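You operate a simulated robot arm through the tools that you are given. There is no shell and no other tool.

The job below is to be done with a simulated two-armed robot. You get a single attempt, and the scene is never put back.

## Task
Chock the sooty converter, brush its serial clean and chalk a line on its shell.
Fine: use the chock on the paper, the others stay; brush and chalk back. Set down upright: wire brush, chalk. What is to be rubbed or washed off counts as gone when no trace of it is left.

It is judged by the outcome, as a careful person would: the job done as asked, and still so three seconds after it is handed in. It fails if anything else is knocked over, pushed out of place, dropped, spilled or broken.

## Robot
Two 7-joint arms with fingered hands on one trunk that stands fixed in place. Base frame: the origin is at the foot of the trunk, x ahead of it, y to its left, z up; the work surface is at about z = 811. Lengths are in mm, angles in rad, forces in N, time in s.
The left shoulder is at [71, 172, 1352], the right one opposite. Payload 5 kg a hand.
The TCP of each hand is the grasp point between the finger pads, 43 mm short of the fingertips. In the tool frame z runs along the fingers and y along their closing line. The gripper opens to 144 mm. The gripper's body begins 50 mm behind the TCP. The gripper is a hand of 5 fingers: y runs from the thumb to the fingers, the wrist lies at [-21, -124, -221] in the tool frame, and closing takes about 1.5 s.
Orientation is told as [roll, pitch, yaw] about the base's x, y, z axes, in that order, counted from this pose: with the fingers straight down and the wrist toward the robot, the tool's x, y and z point along [0, 1, 0], [1, 0, 0] and [0, 0, -1] of the base frame.

## Interface
- The arms move only by the tool play_rows. It takes "left_plan", "right_plan" or both (then of equal length, played together; a hand with none holds still); each is a list of rows, each a list of 6 numbers: the shift along the tool's x, y, z in mm, then the turn, a rotation vector about the tool's x, y, z in degrees. In form: [[x, y, z, wx, wy, wz], ...]. A call has 1 to 20 rows; each row shifts and turns the commanded pose from where the row before left it, along the tool's axes as they then stand. "left_jaw" and "right_jaw" are, for a hand that has rows, the opening, from 0 (shut) to 1 (fully open), set as the call begins (left out, the last holds). A row lasts 0.2 s, in which the tool goes at most 50 mm and 0.15 rad; a call with a longer step from one row to the next is refused whole, and so is a gripper value outside its range. A pose out of reach is approached as far as the arm can. The call stops where the force on the tool passes 50 N (or 10 N more than at its start, if that is more) or the arm is blocked; 0.2 s more then pass. Each finger travels about 45 mm/s and halts on what it meets, pressing with about 27 N; the grip force reading is that of the motor and also rises with nothing between the fingers. The clock runs only during rows and for 0.2 s after the last one: add rows that do not move to give the fingers time. It gives the time, the measured TCP pose, the force on the tool (base axes), the opening and the grip force at its end, in the units of the frame above (readings bear some noise), with the torque about the TCP (base axes, N m) and any sound that the robot's microphone picked up.
- Cameras (640 x 400 px; columns grow to the right, rows downward): "scene" is now at [127.8, -21, 1568.6]; the picture's right is [-0.26, -0.97, 0.00], its down [-0.71, 0.19, -0.68] and it looks along [0.65, -0.18, -0.74] (base axes); focal length 233 px, centre (320, 200). "left" rides on the left gripper at [-86, -108, -168] in its tool frame; the picture's right is [-0.80, -0.28, 0.53], its down [0.54, -0.73, 0.42] and it looks along [0.27, 0.63, 0.73] (tool axes); focal length 275 px, centre (320, 200). "right" rides on the right gripper at [86, -108, -168] in its tool frame; the picture's right is [-0.80, 0.28, -0.53], its down [-0.54, -0.73, 0.42] and it looks along [-0.27, 0.63, 0.73] (tool axes); focal length 275 px, centre (320, 200). There is no depth. A picture from a camera that has moved, and an enlarged one, comes with that camera's place and axes in the base frame and with its lens.
- camera(camera): a new picture of that camera. The clock stands still meanwhile.
- raise_lower(by): slides the trunk up (or, below 0, down) by that many mm; the arms and the scene camera ride with it, the base frame stays. It gives what a move gives, with no picture.
- curl_fingers(index, middle, ring, little, thumb_bend, thumb_turn, hand): sets how far each is bent, from 0 (flat) to 1 (curled in); at 0.3 the hand is open as for a grip, at 0.7 the pads meet at the TCP. One left out holds its place. A second passes; each finger stops where it meets its share of the squeeze, and holds until it gets a number again. A gripper value or a shape takes the hand back. It gives what a move gives, with no picture; readings hold the bend of each and the force on index, middle, ring, little, thumb and palm. thumb_turn goes from beside the hand (0) to across from the fingers (1), as for a grip.
- set_grasp(shape, hand): the hand has 5 fingers and takes this shape, open, in about a second: jaw (thumb against the fingers, like two jaws); tri (thumb and two fingers); tip (a fingertip pinch); poke (one finger out to press); point (the index stretched); flat (the hand flat); cup (the hand cupped); fist (a fist). The gripper value then closes the fingers along that shape, each until it touches; the sizes above hold for jaw. It gives what a move gives, with no picture.
- pan_tilt(pan, tilt): turns the head with the scene camera to pan (to the left, within 1.501 rad either way) and tilt (down, from -0.506 to 1.204), counted from straight ahead of the robot. It gives what a move gives.
- inspect(camera, box): a new picture of the part [left, top, right, bottom] of that camera's present view, enlarged. The clock stands still meanwhile.
- hand_in(): hands the job in; it is judged then, once.

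Nothing tells you positions but the pictures and the camera data. Unless the task says otherwise, let go and move clear before handing in.

The tools are called after "Emit:" as name(argument=value, ...) on one line, values as JSON. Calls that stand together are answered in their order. play_rows: Moves the arms, as the interface text tells. Its arguments: {"type":"object","properties":{"left_plan":{"type":"array","items":{"type":"array","items":{"type":"number"}}},"left_jaw":{"type":"number"},"right_plan":{"type":"array","items":{"type":"array","items":{"type":"number"}}},"right_jaw":{"type":"number"}},"required":[]} The other tools are called the same way: raise_lower (by) slides the trunk up or down; set_grasp (shape, hand) gives the hand a shape; curl_fingers (index, middle, ring, little, thumb_bend, thumb_turn, hand) moves the fingers one by one; pan_tilt (pan, tilt) turns the head that bears the scene camera; camera (camera) takes a picture; inspect (camera, box) takes an enlarged picture of a part of a camera's view; hand_in () hands the job in.

At the start:

```text
clock: 0.0
left_tool_pos: [804.0, 216.4, 1218.1]
left_tcp_rot: [0.001, -0.001, -0.002]
left_wrist_force: [0.3, -0.4, 0.1]
left_moment: [-0.03, 0.0, 0.02]
left_width: 143.4
left_grip_force: 0.0
left_shape: jaw
left_bend: [0.3, 0.3, 0.3, 0.3, 0.3, 0.98]
left_finger forces: [0.1, 0.1, 0.1, 0.0, 0.0, 0.0]
right_tool_pos: [733.2, -419.4, 1291.0]
right_tcp_rot: [0.0, 0.0, -0.002]
right_wrist_force: [1.9, -0.4, 0.0]
right_moment: [0.0, -0.02, 0.03]
right_width: 143.7
right_grip_force: 0.0
right_shape: jaw
right_bend: [0.3, 0.3, 0.3, 0.3, 0.3, 0.98]
right_finger forces: [0.0, 0.1, 0.1, 0.1, 0.0, 0.0]
trunk travel left (down, up): [-450.0, 490.0]
head pan, tilt: [-0.262, 0.826]
```

scene: 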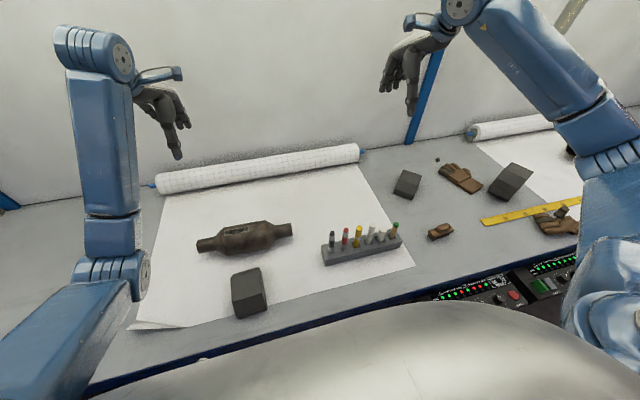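
right: 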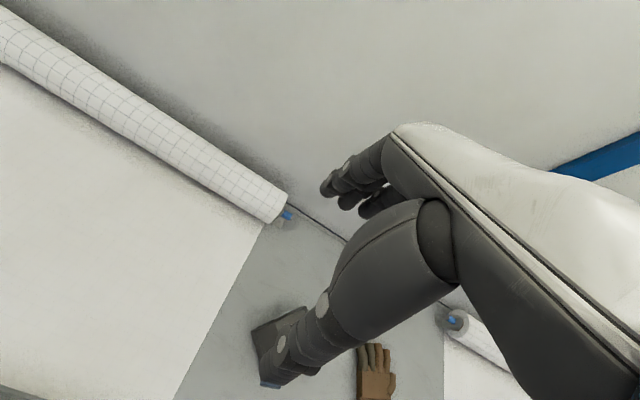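
left: 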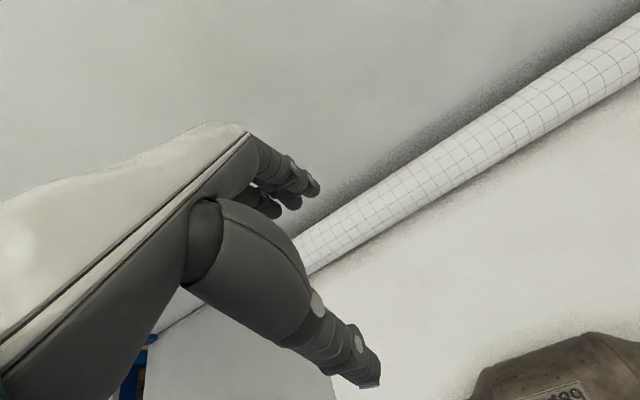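

I see a sooty converter on the paper, one wedge/chock on the paper in front of it, and a rack with chalks/markers and perhaps the wire brush elsewhere. I'll take closer looks at everything before moving.

Emit:
inspect(camera="scene", box=[180, 200, 310, 330])

Emit:
inspect(camera="scene", box=[310, 205, 420, 275])

Emit:
inspect(camera="scene", box=[380, 140, 600, 290])

Emit:
inspect(camera="left", box=[440, 300, 640, 400])

```text
3.08 times, centred on (245, 265) of scene
camera zoom: at [127.8, -21.0, 1568.6], right [-0.26, -0.97, 0.0], down [-0.71, 0.19, -0.68], along [0.65, -0.18, -0.74], focal length 716 px, centre (551, 0)
```

zoom: 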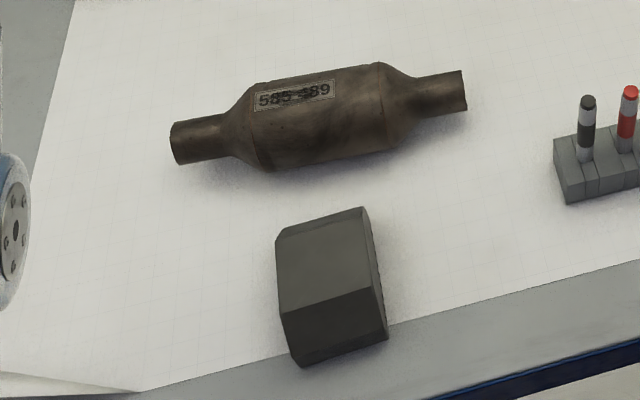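

```text
5.71 times, centred on (365, 240) of scene
camera zoom: at [127.8, -21.0, 1568.6], right [-0.26, -0.97, 0.0], down [-0.71, 0.19, -0.68], along [0.65, -0.18, -0.74], focal length 1329 px, centre (63, -29)
```

zoom: 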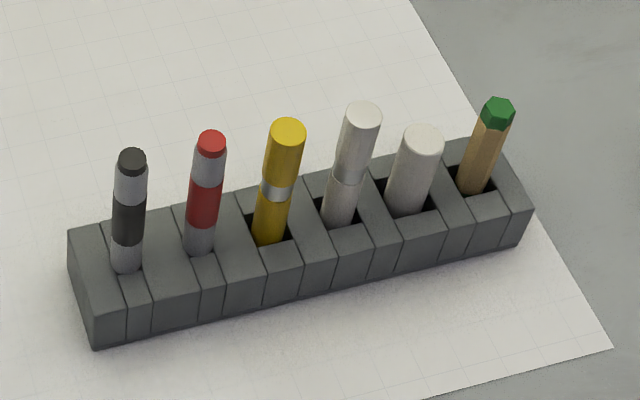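

```text
2.67 times, centred on (490, 215) of scene
camera zoom: at [127.8, -21.0, 1568.6], right [-0.26, -0.97, 0.0], down [-0.71, 0.19, -0.68], along [0.65, -0.18, -0.74], focal length 620 px, centre (-133, 160)
```

zoom: 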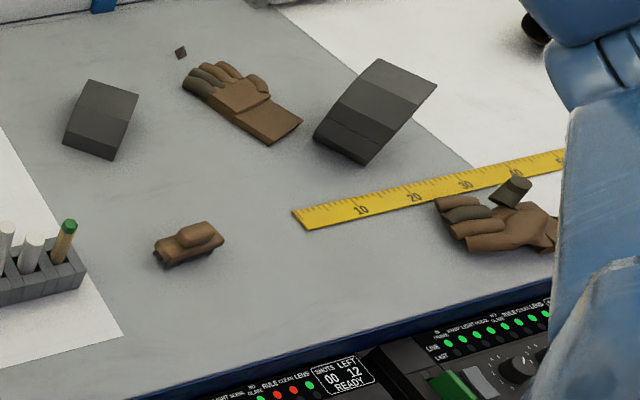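

```text
3.20 times, centred on (540, 350) of left
camera zoom: at [696.3, 129.6, 1385.0], right [-0.28, -0.8, -0.53], down [-0.73, 0.54, -0.42], along [0.63, 0.27, -0.73], focal length 881 px, centre (-384, -280)
```

zoom: 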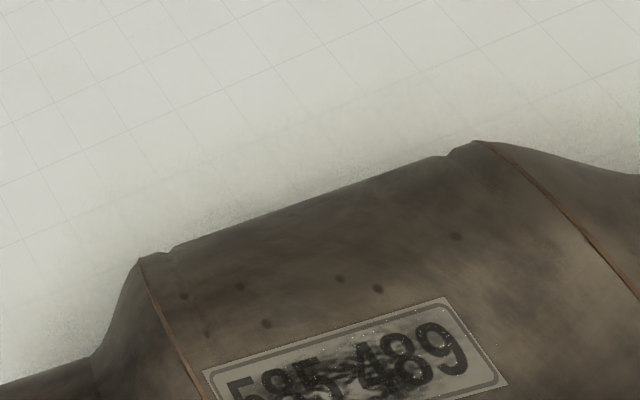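

The rack holds markers, two white sticks and a pencil; the small brown block right of the paper may be the brush. I'll zoom in more before deciding what is what.

Emit:
inspect(camera="scene", box=[420, 215, 470, 247])

Emit:
inspect(camera="scene", box=[345, 215, 405, 253])

Emit:
pan_tilt(pan=-0.75, tilt=0.85)

Emit:
camera(camera="scene")

```text
12.50 times, centred on (445, 231) of scene
camera zoom: at [127.8, -21.0, 1568.6], right [-0.26, -0.97, 0.0], down [-0.71, 0.19, -0.68], along [0.65, -0.18, -0.74], focal length 2908 px, centre (-1242, -188)
```

zoom: 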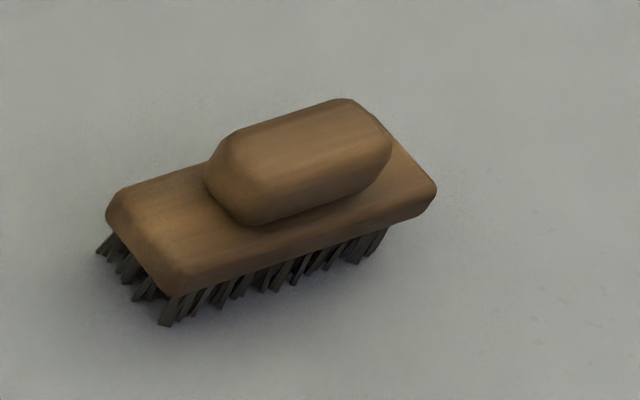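

```text
10.53 times, centred on (375, 234) of scene
camera zoom: at [127.8, -21.0, 1568.6], right [-0.26, -0.97, 0.0], down [-0.71, 0.19, -0.68], along [0.65, -0.18, -0.74], focal length 2449 px, centre (-259, -158)
```

zoom: 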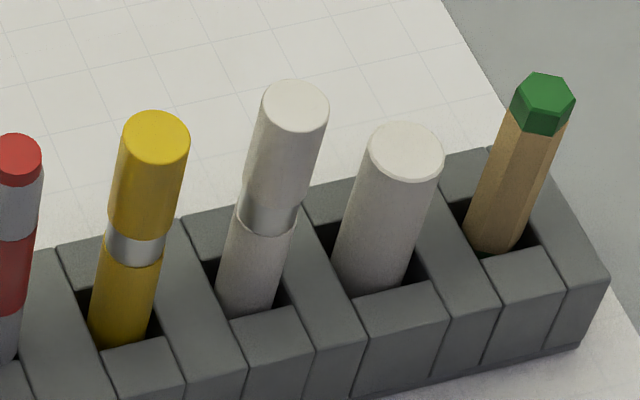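

```text
clock: 0.9
left_tool_pos: [804.8, 217.9, 1217.3]
left_tcp_rot: [0.001, 0.0, 0.0]
left_wrist_force: [0.1, -0.1, 0.0]
left_moment: [0.01, 0.02, 0.03]
left_width: 143.4
left_grip_force: 0.0
left_shape: jaw
left_bend: [0.3, 0.3, 0.3, 0.3, 0.3, 0.98]
left_finger forces: [0.0, 0.0, 0.1, 0.0, 0.0, 0.0]
right_tool_pos: [734.2, -419.1, 1290.4]
right_tcp_rot: [-0.001, 0.001, 0.0]
right_wrist_force: [0.1, -0.1, -0.5]
right_moment: [-0.03, 0.03, 0.03]
right_width: 143.6
right_grip_force: 0.0
right_shape: jaw
right_bend: [0.3, 0.3, 0.3, 0.3, 0.3, 0.98]
right_finger forces: [0.1, 0.0, 0.0, 0.0, 0.0, 0.0]
trunk travel left (down, up): [-450.0, 490.0]
head pan, tilt: [-0.75, 0.85]
```

```text
taken
camera scene: at [108.3, -53.7, 1566.8], right [-0.68, -0.73, 0.0], down [-0.55, 0.51, -0.66], along [0.48, -0.45, -0.75], focal length 233 px, centre (320, 200)
```

scene: 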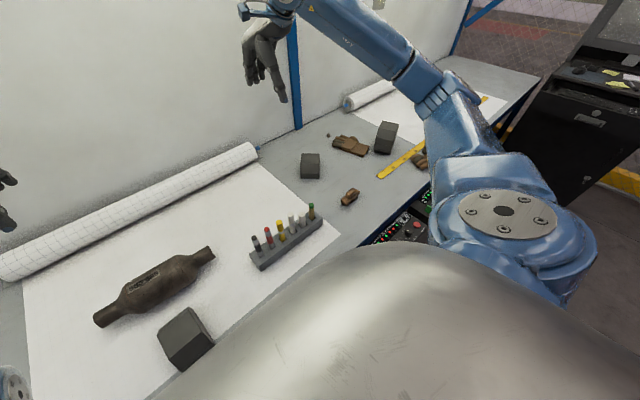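

The chalk appears to be the plain thick white stick (fifth in the rack; the fourth has a cap and band like the markers), and the wire brush stands bristles-down right of the paper. I'll look closely at the chock and converter now.

Emit:
pan_tilt(pan=0.1, tilt=0.95)

Emit:
camera(camera="scene")

```text
clock: 2.1
left_tool_pos: [803.6, 217.7, 1217.4]
left_tcp_rot: [-0.001, 0.001, 0.0]
left_wrist_force: [-0.6, 0.3, -0.6]
left_moment: [0.0, 0.01, 0.0]
left_width: 143.7
left_grip_force: 0.0
left_shape: jaw
left_bend: [0.3, 0.3, 0.3, 0.3, 0.3, 0.98]
left_finger forces: [0.0, 0.0, 0.1, 0.0, 0.0, 0.1]
right_tool_pos: [734.4, -419.6, 1289.7]
right_tcp_rot: [-0.001, 0.001, -0.001]
right_wrist_force: [-0.2, 0.1, 0.4]
right_moment: [-0.03, 0.02, 0.02]
right_width: 143.7
right_grip_force: 0.1
right_shape: jaw
right_bend: [0.3, 0.3, 0.3, 0.3, 0.3, 0.98]
right_finger forces: [0.0, 0.1, 0.0, 0.0, 0.0, 0.1]
trunk travel left (down, up): [-450.0, 490.0]
head pan, tilt: [0.099, 0.949]
```

```text
taken
camera scene: at [123.5, 6.7, 1559.3], right [0.1, -1.0, 0.0], down [-0.81, -0.08, -0.58], along [0.58, 0.06, -0.81], focal length 233 px, centre (320, 200)
```

scene: 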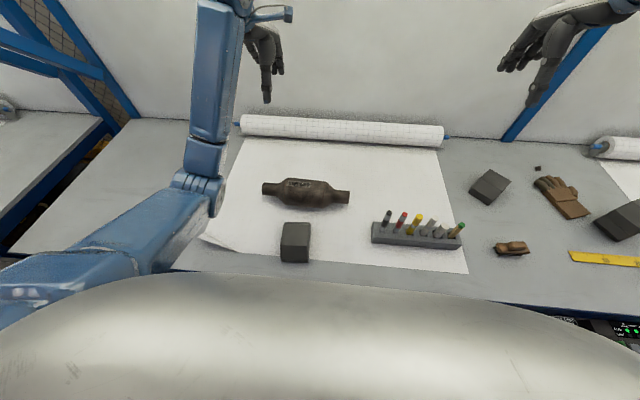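

Emit:
inspect(camera="scene", box=[250, 165, 360, 275])

Emit:
inspect(camera="scene", box=[270, 212, 320, 272])

Emit:
inspect(camera="scene", box=[270, 165, 340, 215])

Emit:
inspect(camera="scene", box=[455, 155, 640, 270])

```text
3.64 times, centred on (305, 220) of scene
camera zoom: at [123.5, 6.7, 1559.3], right [0.1, -1.0, 0.0], down [-0.81, -0.08, -0.58], along [0.58, 0.06, -0.81], focal length 846 px, centre (374, 127)
```

zoom: 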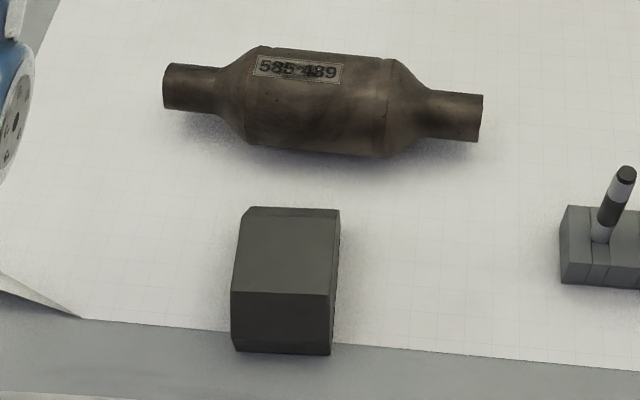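

```text
6.67 times, centred on (295, 242) of scene
camera zoom: at [123.5, 6.7, 1559.3], right [0.1, -1.0, 0.0], down [-0.81, -0.08, -0.58], along [0.58, 0.06, -0.81], focal length 1551 px, centre (487, -80)
```

zoom: 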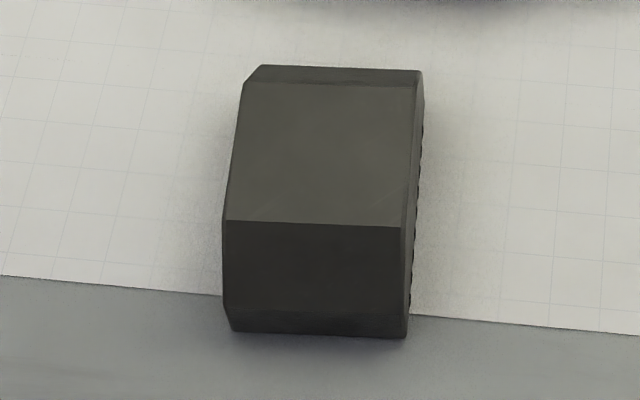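

```text
8.00 times, centred on (305, 190) of scene
camera zoom: at [123.5, 6.7, 1559.3], right [0.1, -1.0, 0.0], down [-0.81, -0.08, -0.58], along [0.58, 0.06, -0.81], focal length 1861 px, centre (440, 280)
```

zoom: 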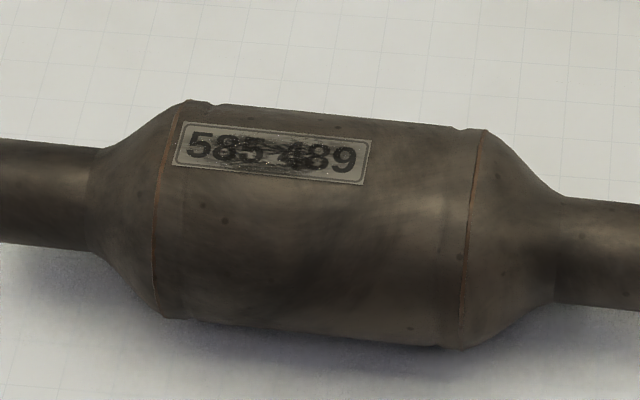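

```text
3.46 times, centred on (548, 212) of scene
camera zoom: at [123.5, 6.7, 1559.3], right [0.1, -1.0, 0.0], down [-0.81, -0.08, -0.58], along [0.58, 0.06, -0.81], focal length 805 px, centre (-467, 157)
```

zoom: 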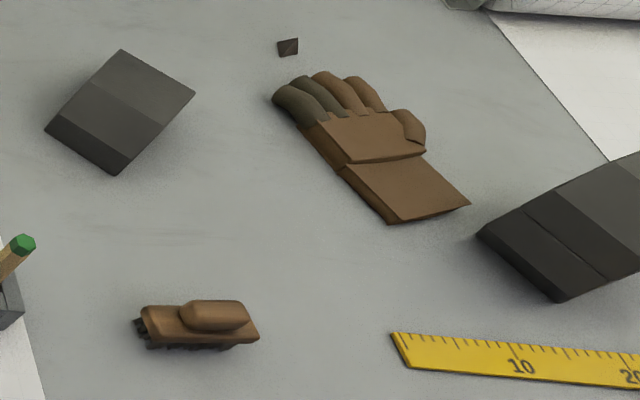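

The chock's top, robot-side and converter-side faces are only partly visible from the head, so I don't know its profile yet. The converter lies along y near x≈650, y≈-50..280, and the chock is near x≈395–520, y≈75–165. I'll move the left hand back and turn it so its camera views the chock from its left side.

Emit:
play_rows(left_plan=[[10.8, -40.3, 13, 0, 0, 0], [10.8, -40.3, 13, 0, 0, 0], [10.8, -40.3, 13, 0, 0, 0], [10.8, -40.3, 13, 0, 0, 0], [10.8, -40.3, 13, 0, 0, 0], [10.8, -40.3, 13, 0, 0, 0], [10.8, -40.3, 13, 0, 0, 0], [10.8, -40.3, 13, 0, 0, 0], [10.8, -40.3, 13, 0, 0, 0], [0, 0, 0, 0, 0, 8], [0, 0, 0, 0, 0, 8], [0, 0, 0, 0, 0, 8], [0, 0, 0, 0, 0, 8], [0, 0, 0, 0, 0, 8], [0, 0, 0, 0, 0, 8], [0, 0, 0, 0, 0, 8], [0, 0, 0, 0, 0, 8], [0, 0, 0, 0, 0, 8], [0, 0, 0, 0, 0, 8]])

Emit:
camera(camera="left")

Emit:
camera(camera="scene")

```text
clock: 6.1
left_tool_pos: [525.0, 337.2, 1096.6]
left_tcp_rot: [-0.002, -0.002, -1.398]
left_wrist_force: [-1.1, 0.0, 0.4]
left_moment: [-0.03, -0.01, -0.01]
left_width: 143.9
left_grip_force: 0.1
left_shape: jaw
left_bend: [0.3, 0.3, 0.3, 0.3, 0.3, 0.98]
left_finger forces: [0.1, 0.0, 0.1, 0.0, 0.1, 0.0]
left hand out of reach, approached as far as the arm can: row 7, 8, 9
right_tool_pos: [735.1, -419.0, 1290.7]
right_tcp_rot: [0.001, 0.001, 0.0]
right_wrist_force: [-0.5, -0.8, 0.0]
right_moment: [0.02, 0.03, -0.02]
right_width: 143.8
right_grip_force: 0.0
right_shape: jaw
right_bend: [0.3, 0.3, 0.3, 0.3, 0.3, 0.98]
right_finger forces: [0.1, 0.1, 0.0, 0.0, 0.0, 0.1]
trunk travel left (down, up): [-450.0, 490.0]
head pan, tilt: [0.099, 0.949]
```

```text
taken
camera left: at [422.3, 427.8, 1263.5], right [-0.83, 0.14, -0.53], down [0.41, 0.81, -0.42], along [0.37, -0.57, -0.73], focal length 275 px, centre (320, 200)
```

left: 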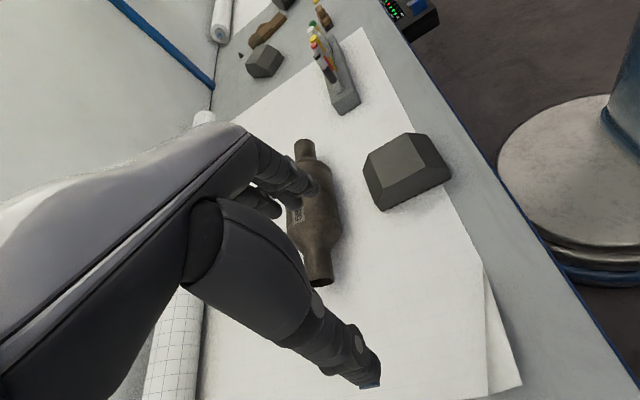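

```text
taken
camera scene: at [124.1, 6.7, 1559.2], right [0.1, -1.0, 0.0], down [-0.81, -0.08, -0.58], along [0.58, 0.06, -0.81], focal length 233 px, centre (320, 200)
```

scene: 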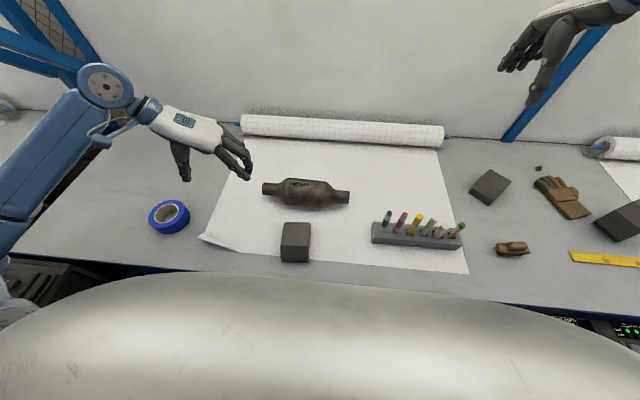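

The left camera now sees the chock from its left-far side. I'll enlarge chock and converter.

Emit:
inspect(camera="left", box=[340, 110, 470, 230])

Emit:
inspect(camera="left", box=[260, 120, 400, 300])

```text
3.33 times, centred on (405, 170) of left
camera zoom: at [422.3, 427.8, 1263.5], right [-0.83, 0.14, -0.53], down [0.41, 0.81, -0.42], along [0.37, -0.57, -0.73], focal length 918 px, centre (37, 300)
```

zoom: 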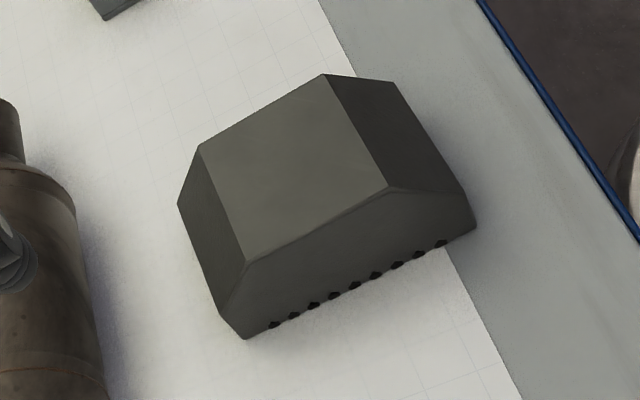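

```text
2.22 times, centred on (330, 210) of left
camera zoom: at [422.3, 427.8, 1263.5], right [-0.83, 0.14, -0.53], down [0.41, 0.81, -0.42], along [0.37, -0.57, -0.73], focal length 612 px, centre (298, 178)
```

zoom: 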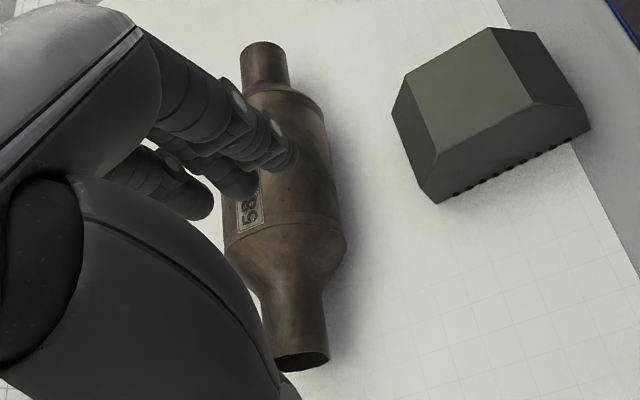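

The chock is a symmetric block (base ~130×88 mm, 33 mm lip, sloped ends, flat top at z≈880) centred near (462,119); the converter's body has R≈50 and axis near x≈648. Next I bring the left hand above the chock to grip it across its y-width.

Emit:
play_rows(left_plan=[[-18.6, 33.8, 10, 0, 0, 0], [-18.6, 33.8, 10, 0, 0, 0], [-18.6, 33.8, 10, 0, 0, 0], [-18.6, 33.8, 10, 0, 0, 0], [-18.6, 33.8, 10, 0, 0, 0], [-18.6, 33.8, 10, 0, 0, 0], [0, 0, 0, 0, 0, 6.9], [0, 0, 0, 0, 0, 0]], left_jaw=1)

Emit:
camera(camera="scene")

Emit:
camera(camera="left")

```text
clock: 7.9
left_tool_pos: [449.8, 119.3, 1034.7]
left_tcp_rot: [0.0, 0.001, -1.519]
left_wrist_force: [0.7, -0.4, -0.6]
left_moment: [-0.02, -0.03, -0.01]
left_width: 144.0
left_grip_force: 0.1
left_shape: jaw
left_bend: [0.3, 0.3, 0.3, 0.3, 0.3, 0.98]
left_finger forces: [0.0, 0.0, 0.1, 0.0, 0.0, 0.1]
right_tool_pos: [734.4, -419.6, 1291.5]
right_tcp_rot: [0.0, -0.001, 0.0]
right_wrist_force: [-0.5, -0.3, 0.1]
right_moment: [-0.02, 0.0, 0.0]
right_width: 143.6
right_grip_force: 0.0
right_shape: jaw
right_bend: [0.3, 0.3, 0.3, 0.3, 0.3, 0.98]
right_finger forces: [0.1, 0.0, 0.1, 0.0, 0.1, 0.0]
trunk travel left (down, up): [-450.0, 490.0]
head pan, tilt: [0.099, 0.949]
```

```text
taken
camera scene: at [123.1, 6.9, 1559.3], right [0.1, -1.0, 0.0], down [-0.81, -0.08, -0.58], along [0.58, 0.06, -0.81], focal length 233 px, centre (320, 200)
```

scene: 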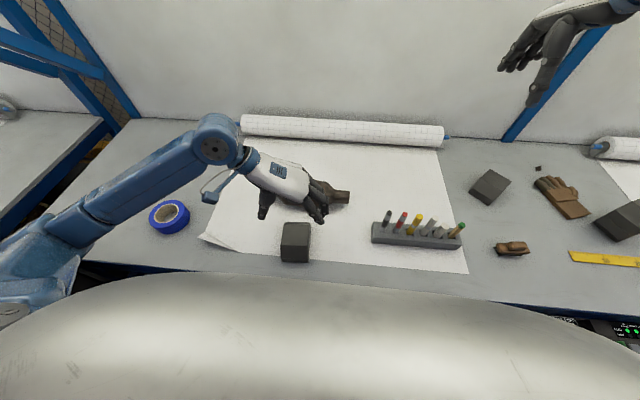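

```text
taken
camera left: at [358.3, 221.9, 1202.7], right [-0.81, 0.24, -0.53], down [0.5, 0.75, -0.42], along [0.3, -0.61, -0.73], focal length 275 px, centre (320, 200)
```

left: 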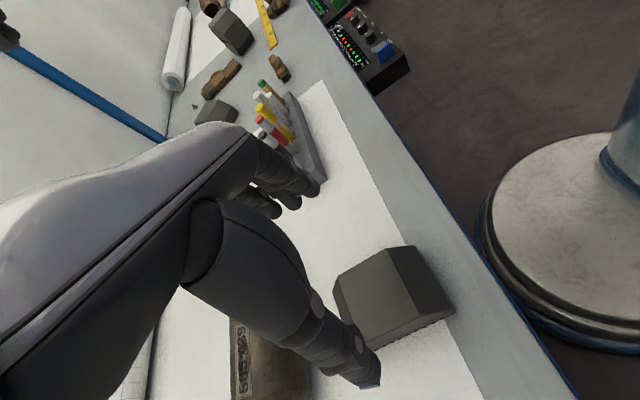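

The hand is centred above the chock as commanded. I'll descend around it and check with the camera before closing.

Emit:
play_rows(left_plan=[[0, 0, 35, 0, 0, 0], [0, 0, 35, 0, 0, 0], [0, 0, 35, 0, 0, 0], [0, 0, 35, 0, 0, 0], [0, 0, 20, 0, 0, 0], [0, 0, 0, 0, 0, 0]])

Emit:
camera(camera="left")

Emit:
inspect(camera="scene", box=[230, 150, 360, 280])

```text
clock: 9.3
left_tool_pos: [451.4, 116.0, 876.7]
left_tcp_rot: [-0.001, 0.001, -1.516]
left_wrist_force: [-0.4, 0.0, -0.2]
left_moment: [0.02, 0.0, 0.03]
left_width: 143.6
left_grip_force: 0.0
left_shape: jaw
left_bend: [0.3, 0.3, 0.3, 0.3, 0.3, 0.98]
left_finger forces: [0.1, 0.0, 0.0, 0.0, 0.0, 0.0]
right_tool_pos: [733.8, -419.8, 1290.8]
right_tcp_rot: [0.001, -0.001, 0.0]
right_wrist_force: [-0.1, 0.3, -0.1]
right_moment: [-0.01, 0.0, 0.0]
right_width: 143.5
right_grip_force: 0.0
right_shape: jaw
right_bend: [0.3, 0.3, 0.3, 0.3, 0.3, 0.98]
right_finger forces: [0.0, 0.1, 0.0, 0.1, 0.1, 0.1]
trunk travel left (down, up): [-450.0, 490.0]
head pan, tilt: [0.099, 0.949]
```

```text
taken
camera left: at [360.2, 219.6, 1044.2], right [-0.81, 0.24, -0.53], down [0.5, 0.75, -0.42], along [0.3, -0.61, -0.73], focal length 275 px, centre (320, 200)
```

left: 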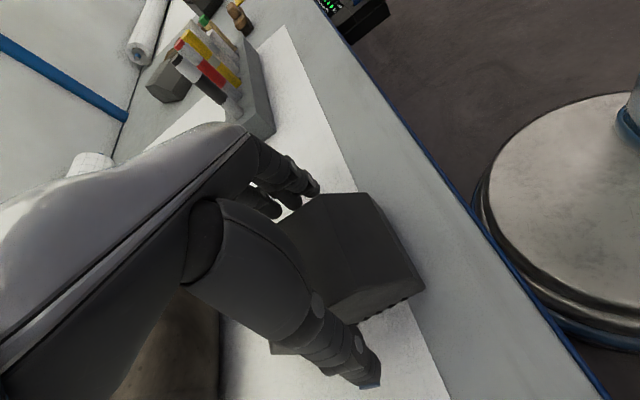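

```text
3.08 times, centred on (295, 215) of scene
camera zoom: at [123.3, 6.7, 1559.3], right [0.1, -1.0, 0.0], down [-0.81, -0.08, -0.58], along [0.58, 0.06, -0.81], focal length 716 px, centre (397, 154)
```

zoom: 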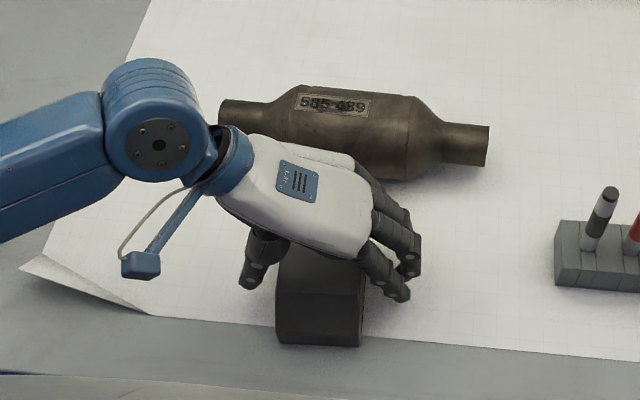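

The fingers straddle the chock with room on both sides. I'll lower a bit more and close.

Emit:
play_rows(left_plan=[[0, 0, 13, 0, 0, 0], [0, 0, 0, 0, 0, 0]])

Emit:
play_rows(left_plan=[[0, 0, 0, 0, 0, 0], [0, 0, 0, 0, 0, 0], [0, 0, 0, 0, 0, 0], [0, 0, 0, 0, 0, 0], [0, 0, 0, 0, 0, 0], [0, 0, 0, 0, 0, 0], [0, 0, 0, 0, 0, 0], [0, 0, 0, 0, 0, 0]], left_jaw=0)

Emit:
inspect(camera="scene", box=[230, 150, 360, 280])

```text
clock: 9.9
left_tool_pos: [450.0, 118.1, 863.4]
left_tcp_rot: [0.0, -0.001, -1.515]
left_wrist_force: [-0.3, 0.1, -0.8]
left_moment: [0.01, 0.0, 0.0]
left_width: 143.8
left_grip_force: 0.0
left_shape: jaw
left_bend: [0.3, 0.3, 0.3, 0.3, 0.3, 0.98]
left_finger forces: [0.1, 0.0, 0.0, 0.1, 0.1, 0.0]
right_tool_pos: [733.8, -419.8, 1290.7]
right_tcp_rot: [0.0, 0.001, -0.001]
right_wrist_force: [0.4, 1.0, 0.0]
right_moment: [0.02, -0.01, -0.03]
right_width: 143.4
right_grip_force: 0.2
right_shape: jaw
right_bend: [0.3, 0.3, 0.3, 0.3, 0.3, 0.98]
right_finger forces: [0.0, 0.0, 0.1, 0.0, 0.0, 0.0]
trunk travel left (down, up): [-450.0, 490.0]
head pan, tilt: [0.099, 0.949]
```

```text
clock: 11.7
left_tool_pos: [450.0, 116.2, 862.8]
left_tcp_rot: [0.0, 0.0, -1.515]
left_wrist_force: [0.1, 0.3, 0.3]
left_moment: [0.02, 0.0, -0.19]
left_width: 81.9
left_grip_force: 26.4
left_shape: jaw
left_bend: [0.74, 0.43, 0.41, 0.41, 0.65, 1.0]
left_finger forces: [12.6, 7.0, 3.0, 1.5, 24.5, 0.0]
right_tool_pos: [734.2, -419.8, 1290.9]
right_tcp_rot: [0.002, -0.001, -0.001]
right_wrist_force: [0.0, 0.7, -0.5]
right_moment: [-0.01, -0.02, 0.02]
right_width: 143.5
right_grip_force: 0.0
right_shape: jaw
right_bend: [0.3, 0.3, 0.3, 0.3, 0.3, 0.98]
right_finger forces: [0.1, 0.0, 0.1, 0.1, 0.1, 0.0]
trunk travel left (down, up): [-450.0, 490.0]
head pan, tilt: [0.099, 0.949]
```

```text
3.08 times, centred on (295, 215) of scene
camera zoom: at [123.4, 6.9, 1559.2], right [0.1, -1.0, 0.0], down [-0.81, -0.08, -0.58], along [0.58, 0.06, -0.81], focal length 716 px, centre (397, 154)
```

zoom: 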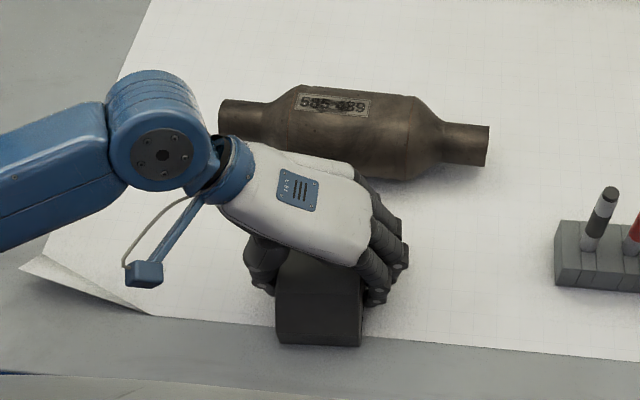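

The chock is gripped (width ~82 mm, 26 N). I'll lift slightly, shift forward most of the way with a small turn to align with the converter, then check.

Emit:
play_rows(left_plan=[[0, 0, -8, 0, 0, 0], [0, 0, 0, 0, 0, 0], [0, 0, 0, 0, 0, 0]])

Emit:
inspect(camera="scene", box=[250, 165, 360, 275])

```text
clock: 12.5
left_tool_pos: [450.5, 116.8, 871.2]
left_tcp_rot: [-0.002, 0.001, -1.517]
left_wrist_force: [0.2, -0.3, -8.3]
left_moment: [-0.05, 0.03, 0.0]
left_width: 81.9
left_grip_force: 27.2
left_shape: jaw
left_bend: [0.74, 0.43, 0.41, 0.41, 0.65, 0.99]
left_finger forces: [13.8, 6.8, 3.0, 1.3, 24.8, 0.0]
right_tool_pos: [734.6, -419.3, 1290.6]
right_tcp_rot: [0.0, 0.002, -0.002]
right_wrist_force: [0.7, -0.7, 0.4]
right_moment: [-0.01, 0.02, 0.01]
right_width: 143.8
right_grip_force: 0.0
right_shape: jaw
right_bend: [0.3, 0.3, 0.3, 0.3, 0.3, 0.98]
right_finger forces: [0.0, 0.0, 0.0, 0.0, 0.1, 0.0]
trunk travel left (down, up): [-450.0, 490.0]
head pan, tilt: [0.099, 0.949]
```

```text
3.64 times, centred on (305, 220) of scene
camera zoom: at [124.0, 7.0, 1559.2], right [0.1, -1.0, 0.0], down [-0.81, -0.08, -0.58], along [0.58, 0.06, -0.81], focal length 846 px, centre (374, 127)
```

zoom: 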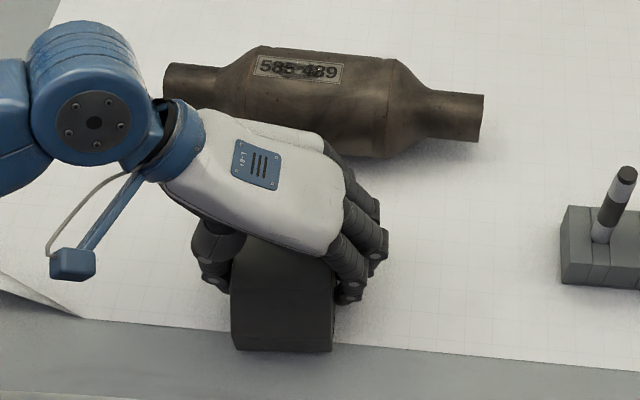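

The chock is lifted free. I'll move it forward 58 mm and turn it about −3.8° in yaw, leaving a gap, then look.

Emit:
play_rows(left_plan=[[20, 1.1, 0, 0, 0, 1.9], [20, 1.7, 0, 0, 0, 1.9], [18, 2.0, 0, 0, 0, 0], [0, 0, 0, 0, 0, 0]])

Emit:
inspect(camera="scene", box=[240, 160, 360, 260])

Emit:
camera(camera="left")

```text
clock: 13.5
left_tool_pos: [507.4, 114.0, 872.3]
left_tcp_rot: [-0.001, 0.001, -1.583]
left_wrist_force: [-0.1, -0.4, -6.7]
left_moment: [0.01, 0.11, -0.01]
left_width: 82.1
left_grip_force: 27.1
left_shape: jaw
left_bend: [0.74, 0.44, 0.41, 0.42, 0.65, 0.99]
left_finger forces: [13.7, 6.8, 2.9, 1.4, 24.8, 0.0]
right_tool_pos: [734.6, -419.1, 1291.4]
right_tcp_rot: [0.0, 0.0, 0.0]
right_wrist_force: [-0.9, -1.0, -0.4]
right_moment: [0.01, 0.02, -0.01]
right_width: 143.7
right_grip_force: 0.1
right_shape: jaw
right_bend: [0.3, 0.3, 0.3, 0.3, 0.3, 0.98]
right_finger forces: [0.0, 0.0, 0.0, 0.0, 0.0, 0.1]
trunk travel left (down, up): [-450.0, 490.0]
head pan, tilt: [0.099, 0.949]
```

```text
4.00 times, centred on (300, 210) of scene
camera zoom: at [123.7, 7.1, 1559.2], right [0.1, -1.0, 0.0], down [-0.81, -0.08, -0.58], along [0.58, 0.06, -0.81], focal length 931 px, centre (400, 160)
```

zoom: 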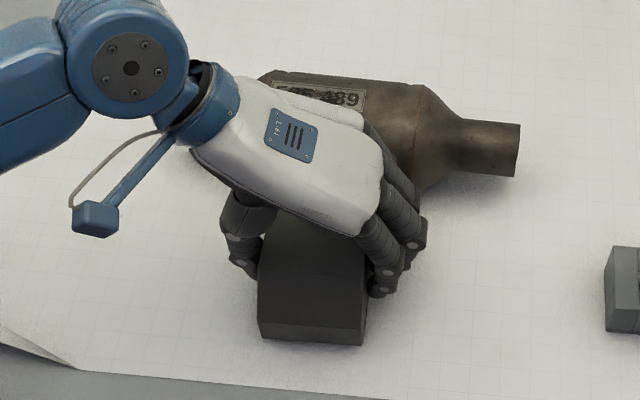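

```text
taken
camera left: at [423.9, 222.7, 1038.5], right [-0.79, 0.29, -0.53], down [0.55, 0.72, -0.42], along [0.26, -0.63, -0.73], focal length 275 px, centre (320, 200)
```

left: 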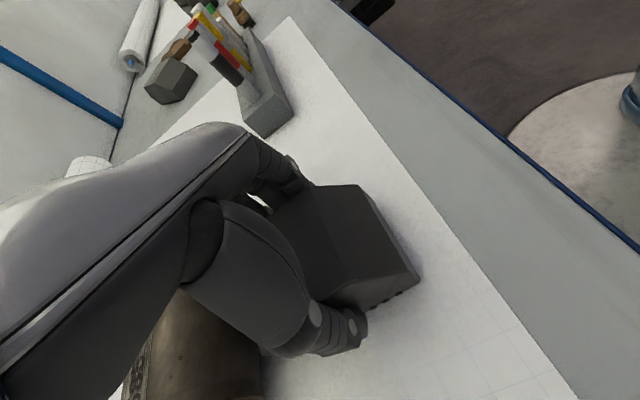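

I want a side view of the gap between chock and converter before the last approach, so I'll bring the right hand's camera round to look leftward from above the rack (well above it).

Emit:
play_rows(right_plan=[[25, -20, 20, 0, 0, 0], [25, -20, 20, 0, 0, 0], [25, -20, 20, 0, 0, 0], [25, -20, 20, 0, 0, 0], [0, 0, 0, 0, 0, -8.18], [0, 0, 0, 0, 0, -8.18], [0, 0, 0, 0, 0, -8.18], [0, 0, 0, 0, 0, -8.18], [0, 0, 0, 0, 0, -8.18], [0, 0, 0, 0, 0, -8.18], [0, 0, 0, 0, 0, -8.18], [0, 0, 0, 0, 0, -8.18], [0, 0, 0, 0, 0, -8.18], [0, 0, 0, 0, 0, -8.18], [0, 0, 0, 0, 0, -8.18], [28, 33.4, 14, 0, 0, 0], [28, 33.4, 14, 0, 0, 0], [28, 33.4, 14, 0, 0, 0], [28, 33.4, 14, 0, 0, 0]])

Emit:
camera(camera="right")

Emit:
camera(camera="scene")

```text
clock: 17.5
left_tool_pos: [507.9, 114.8, 869.6]
left_tcp_rot: [-0.002, -0.002, -1.583]
left_wrist_force: [0.4, -0.3, -7.7]
left_moment: [-0.06, 0.13, 0.02]
left_width: 82.1
left_grip_force: 26.9
left_shape: jaw
left_bend: [0.74, 0.44, 0.41, 0.42, 0.65, 0.99]
left_finger forces: [13.6, 6.7, 3.1, 1.3, 24.8, 0.1]
right_tool_pos: [682.4, -132.9, 1149.8]
right_tcp_rot: [-0.002, 0.001, 0.698]
right_wrist_force: [0.2, 0.2, -0.1]
right_moment: [-0.06, 0.0, 0.03]
right_width: 143.9
right_grip_force: 0.0
right_shape: jaw
right_bend: [0.3, 0.3, 0.3, 0.3, 0.3, 0.98]
right_finger forces: [0.0, 0.1, 0.1, 0.0, 0.0, 0.1]
right hand out of reach, approached as far as the arm can: row 10, 11, 12, 13, 14, 15
trunk travel left (down, up): [-450.0, 490.0]
head pan, tilt: [0.099, 0.949]
```

```text
taken
camera right: at [543.9, -135.8, 1318.5], right [0.73, -0.43, 0.54], down [-0.21, -0.88, -0.42], along [0.65, 0.19, -0.73], focal length 275 px, centre (320, 200)
```

right: 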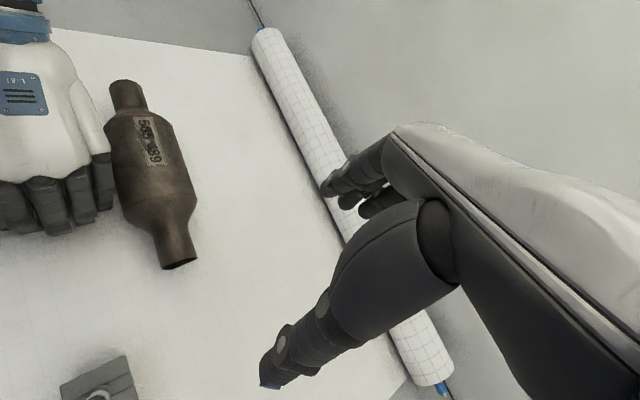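

```text
taken
camera scene: at [126.0, 9.5, 1559.0], right [0.1, -1.0, 0.0], down [-0.81, -0.08, -0.58], along [0.58, 0.06, -0.81], focal length 233 px, centre (320, 200)
```

scene: 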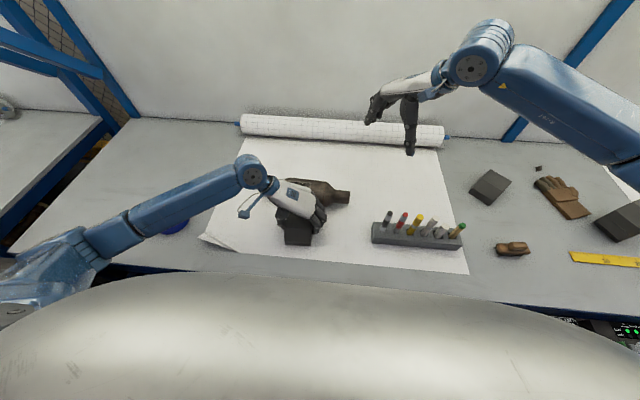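

The right hand stopped at yaw ≈40°, but its camera still sees the left hand and converter. I'll zoom in there to judge clearance.

Emit:
inspect(camera="right", box=[0, 20, 220, 280])

```text
1.54 times, centred on (110, 150) of right
camera zoom: at [543.9, -135.8, 1318.5], right [0.73, -0.43, 0.54], down [-0.21, -0.88, -0.42], along [0.65, 0.19, -0.73], focal length 424 px, centre (643, 277)
```

zoom: 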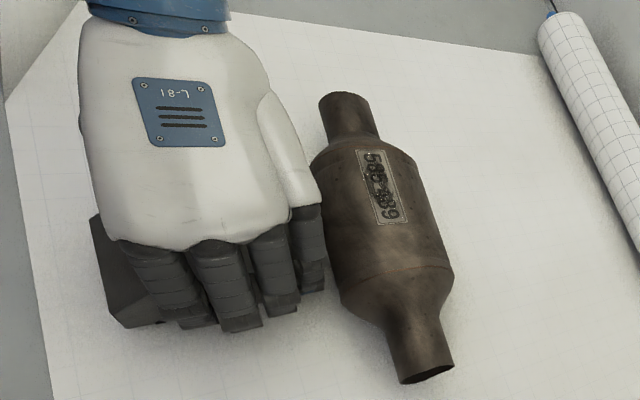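

The outermost (little) finger would come very close to the converter at contact, so I'll set the chock down here, open the ring and little fingers out of the way, and slide the last bit holding it with thumb, index and middle.

Emit:
play_rows(left_plan=[[0, 0, 4, 0, 0, 0], [0, 0, 2, 0, 0, 0], [0, 0, 1, 0, 0, 0], [0, 0, 0, 0, 0, 0]])

Emit:
curl_fingers(hand="left", ring=0.1, little=0.05)

Emit:
inspect(camera="right", box=[0, 20, 220, 280])

Emit:
inspect(camera="scene", box=[240, 160, 360, 260])

```text
clock: 18.5
left_tool_pos: [508.3, 114.6, 864.2]
left_tcp_rot: [0.0, 0.0, -1.582]
left_wrist_force: [0.1, -2.0, -4.8]
left_moment: [0.04, 0.07, -0.01]
left_width: 81.9
left_grip_force: 26.9
left_shape: jaw
left_bend: [0.74, 0.44, 0.41, 0.42, 0.65, 0.99]
left_finger forces: [14.0, 7.0, 3.1, 1.7, 24.6, 0.0]
right_tool_pos: [681.2, -135.7, 1151.9]
right_tcp_rot: [-0.001, 0.001, 0.698]
right_wrist_force: [0.7, 0.0, -1.1]
right_moment: [-0.01, 0.0, -0.01]
right_width: 144.0
right_grip_force: 0.2
right_shape: jaw
right_bend: [0.3, 0.3, 0.3, 0.3, 0.3, 0.98]
right_finger forces: [0.0, 0.0, 0.1, 0.0, 0.0, 0.1]
trunk travel left (down, up): [-450.0, 490.0]
head pan, tilt: [0.099, 0.949]
```

```text
clock: 19.5
left_tool_pos: [507.2, 114.7, 864.8]
left_tcp_rot: [-0.002, 0.001, -1.583]
left_wrist_force: [0.8, 0.4, -4.2]
left_moment: [0.03, 0.04, 0.14]
left_width: 88.6
left_grip_force: 24.1
left_shape: fingers
left_bend: [0.74, 0.43, 0.1, 0.05, 0.65, 0.99]
left_finger forces: [15.3, 8.2, 0.0, 0.1, 24.3, 0.0]
right_tool_pos: [681.2, -134.7, 1150.4]
right_tcp_rot: [-0.004, 0.001, 0.696]
right_wrist_force: [0.1, -0.3, -0.6]
right_moment: [0.0, 0.01, 0.02]
right_width: 144.1
right_grip_force: 0.0
right_shape: jaw
right_bend: [0.3, 0.3, 0.3, 0.3, 0.3, 0.98]
right_finger forces: [0.0, 0.1, 0.0, 0.0, 0.0, 0.0]
trunk travel left (down, up): [-450.0, 490.0]
head pan, tilt: [0.099, 0.949]
```

```text
1.54 times, centred on (110, 150) of right
camera zoom: at [541.8, -137.9, 1319.3], right [0.73, -0.43, 0.54], down [-0.21, -0.88, -0.42], along [0.65, 0.2, -0.73], focal length 424 px, centre (643, 277)
```

zoom: 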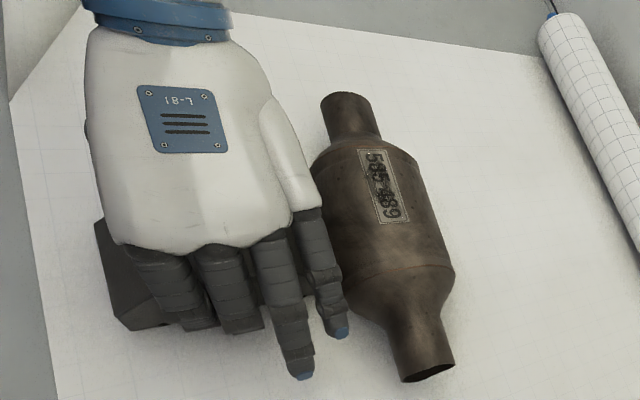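

```text
4.00 times, centred on (300, 210) of scene
camera zoom: at [123.6, 7.1, 1559.2], right [0.1, -1.0, 0.0], down [-0.81, -0.08, -0.58], along [0.58, 0.06, -0.81], focal length 931 px, centre (400, 160)
```

zoom: 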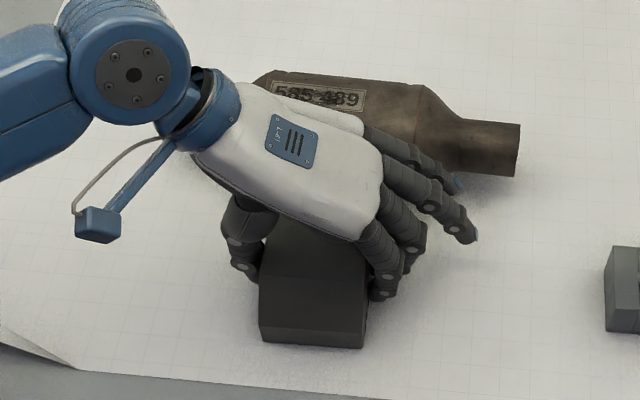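

Ring and little fingers are clear and above the converter. Now I lower the last millimetre and slide the chock 10 mm toward the converter.

Emit:
play_rows(left_plan=[[0, 0, 1.2, 0, 0, 0], [3.5, 0, 0, 0, 0, 0], [3.5, 0, 0, 0, 0, 0], [3, 0, 0, 0, 0, 0], [0, 0, 0, 0, 0, 0]])

Emit:
inspect(camera="scene", box=[240, 160, 360, 260])

Emit:
inspect(camera="right", box=[0, 20, 220, 280])

Emit:
camera(camera="left")

```text
clock: 20.7
left_tool_pos: [515.4, 113.8, 864.0]
left_tcp_rot: [0.0, 0.0, -1.584]
left_wrist_force: [-10.6, 0.5, 5.1]
left_moment: [-0.02, 0.33, -0.04]
left_width: 88.1
left_grip_force: 25.2
left_shape: fingers
left_bend: [0.74, 0.43, 0.1, 0.05, 0.66, 0.98]
left_finger forces: [15.8, 8.4, 0.1, 0.0, 24.5, 0.1]
right_tool_pos: [678.2, -135.8, 1152.2]
right_tcp_rot: [-0.004, 0.001, 0.698]
right_wrist_force: [-0.1, 0.3, 0.6]
right_moment: [0.0, 0.01, 0.0]
right_width: 144.0
right_grip_force: 0.0
right_shape: jaw
right_bend: [0.3, 0.3, 0.3, 0.3, 0.3, 0.98]
right_finger forces: [0.1, 0.0, 0.0, 0.0, 0.0, 0.0]
trunk travel left (down, up): [-450.0, 490.0]
head pan, tilt: [0.099, 0.949]
```

```text
4.00 times, centred on (300, 210) of scene
camera zoom: at [121.6, 6.8, 1559.4], right [0.1, -1.0, 0.0], down [-0.81, -0.08, -0.58], along [0.58, 0.06, -0.81], focal length 931 px, centre (400, 160)
```

zoom: 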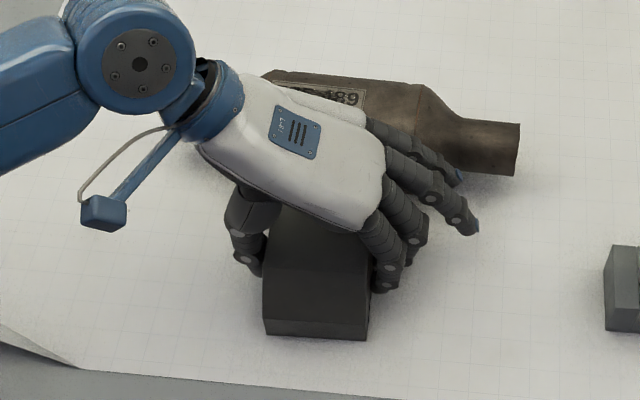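

```text
1.54 times, centred on (110, 150) of right
camera zoom: at [540.0, -138.2, 1320.0], right [0.73, -0.43, 0.54], down [-0.21, -0.88, -0.42], along [0.65, 0.2, -0.73], focal length 424 px, centre (643, 277)
```

zoom: 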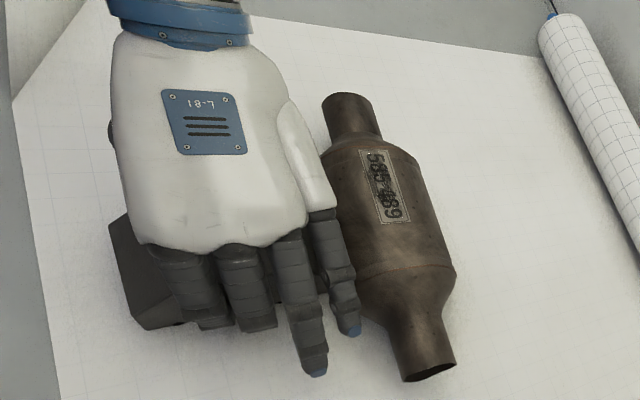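

```text
taken
camera left: at [432.2, 222.0, 1030.8], right [-0.79, 0.29, -0.53], down [0.55, 0.72, -0.42], along [0.26, -0.63, -0.73], focal length 275 px, centre (320, 200)
```

left: 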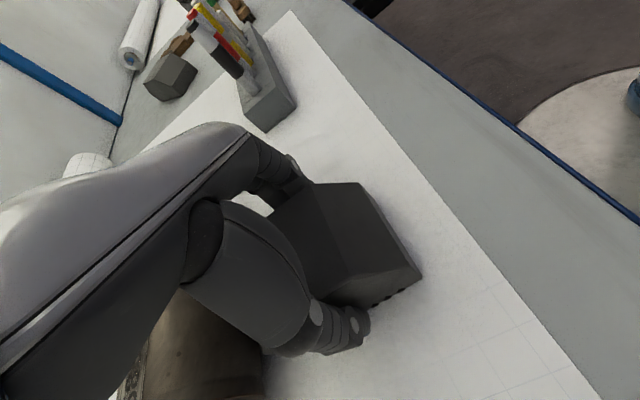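

No contact yet by my estimate (~8 mm left) and the converter hasn't moved. I'll slide 5 mm more.

Emit:
play_rows(left_plan=[[2.5, 0, 0, 0, 0, 0], [2.5, 0, 0, 0, 0, 0], [0, 0, 0, 0, 0, 0]])

Emit:
inspect(camera="right", box=[60, 60, 220, 200])

Emit:
inspect(camera="scene", box=[270, 165, 360, 220])

```text
clock: 21.5
left_tool_pos: [520.8, 114.0, 863.0]
left_tcp_rot: [0.0, 0.0, -1.585]
left_wrist_force: [-15.8, -1.5, 5.1]
left_moment: [-0.06, 0.49, -0.19]
left_width: 88.2
left_grip_force: 24.2
left_shape: fingers
left_bend: [0.74, 0.43, 0.1, 0.05, 0.66, 0.98]
left_finger forces: [16.0, 8.8, 0.0, 0.0, 24.2, 0.0]
right_tool_pos: [679.4, -136.8, 1151.3]
right_tcp_rot: [-0.004, -0.001, 0.696]
right_wrist_force: [0.6, 0.1, 0.3]
right_moment: [0.01, -0.01, -0.02]
right_width: 144.0
right_grip_force: 0.0
right_shape: jaw
right_bend: [0.3, 0.3, 0.3, 0.3, 0.3, 0.98]
right_finger forces: [0.0, 0.0, 0.1, 0.0, 0.1, 0.0]
trunk travel left (down, up): [-450.0, 490.0]
head pan, tilt: [0.099, 0.949]
```

```text
2.86 times, centred on (140, 130) of right
camera zoom: at [539.8, -138.3, 1320.1], right [0.73, -0.43, 0.54], down [-0.21, -0.88, -0.42], along [0.65, 0.2, -0.73], focal length 786 px, centre (834, 400)
```

zoom: 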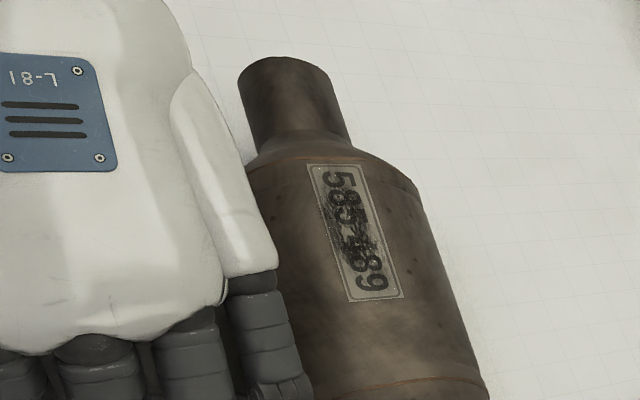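

```text
7.11 times, centred on (315, 192) of scene
camera zoom: at [121.3, 6.7, 1559.4], right [0.1, -1.0, 0.0], down [-0.81, -0.08, -0.58], along [0.58, 0.06, -0.81], focal length 1654 px, centre (356, 253)
```

zoom: 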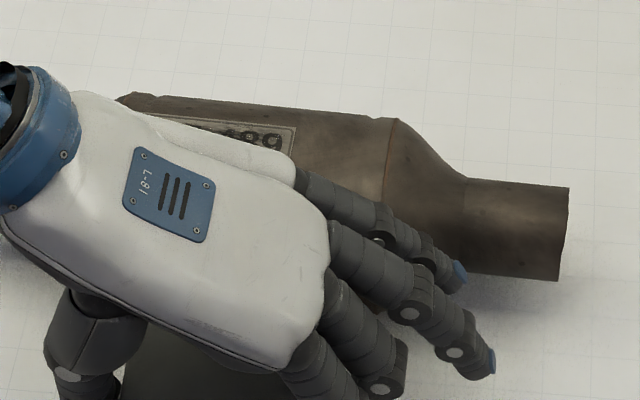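

Force on x has risen, perhaps first contact; I'll release the chock now rather than push blindly, back the hand off, and look at the gap directly.

Emit:
curl_fingers(hand="left", index=0.3, middle=0.3, ring=0.25, little=0.2, thumb_bend=0.3)

Emit:
inspect(camera="scene", box=[270, 165, 360, 220])

```text
clock: 22.5
left_tool_pos: [522.9, 115.1, 862.2]
left_tcp_rot: [0.001, 0.0, -1.583]
left_wrist_force: [-0.4, 0.1, -0.8]
left_moment: [0.01, 0.01, -0.01]
left_width: 148.6
left_grip_force: 0.0
left_shape: fingers
left_bend: [0.3, 0.3, 0.25, 0.2, 0.3, 1.0]
left_finger forces: [0.1, 0.0, 0.1, 0.1, 0.0, 0.1]
right_tool_pos: [680.7, -135.8, 1151.3]
right_tcp_rot: [-0.001, 0.0, 0.696]
right_wrist_force: [0.5, 0.9, 0.2]
right_moment: [-0.03, -0.01, -0.01]
right_width: 143.7
right_grip_force: 0.0
right_shape: jaw
right_bend: [0.3, 0.3, 0.3, 0.3, 0.3, 0.98]
right_finger forces: [0.0, 0.0, 0.0, 0.0, 0.0, 0.0]
trunk travel left (down, up): [-450.0, 490.0]
head pan, tilt: [0.099, 0.949]
```

```text
7.11 times, centred on (315, 192) of scene
camera zoom: at [123.8, 6.6, 1559.2], right [0.1, -1.0, 0.0], down [-0.81, -0.08, -0.58], along [0.58, 0.06, -0.81], focal length 1654 px, centre (356, 253)
```

zoom: 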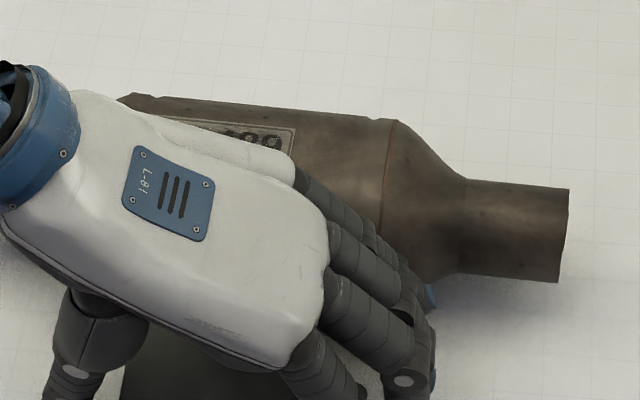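

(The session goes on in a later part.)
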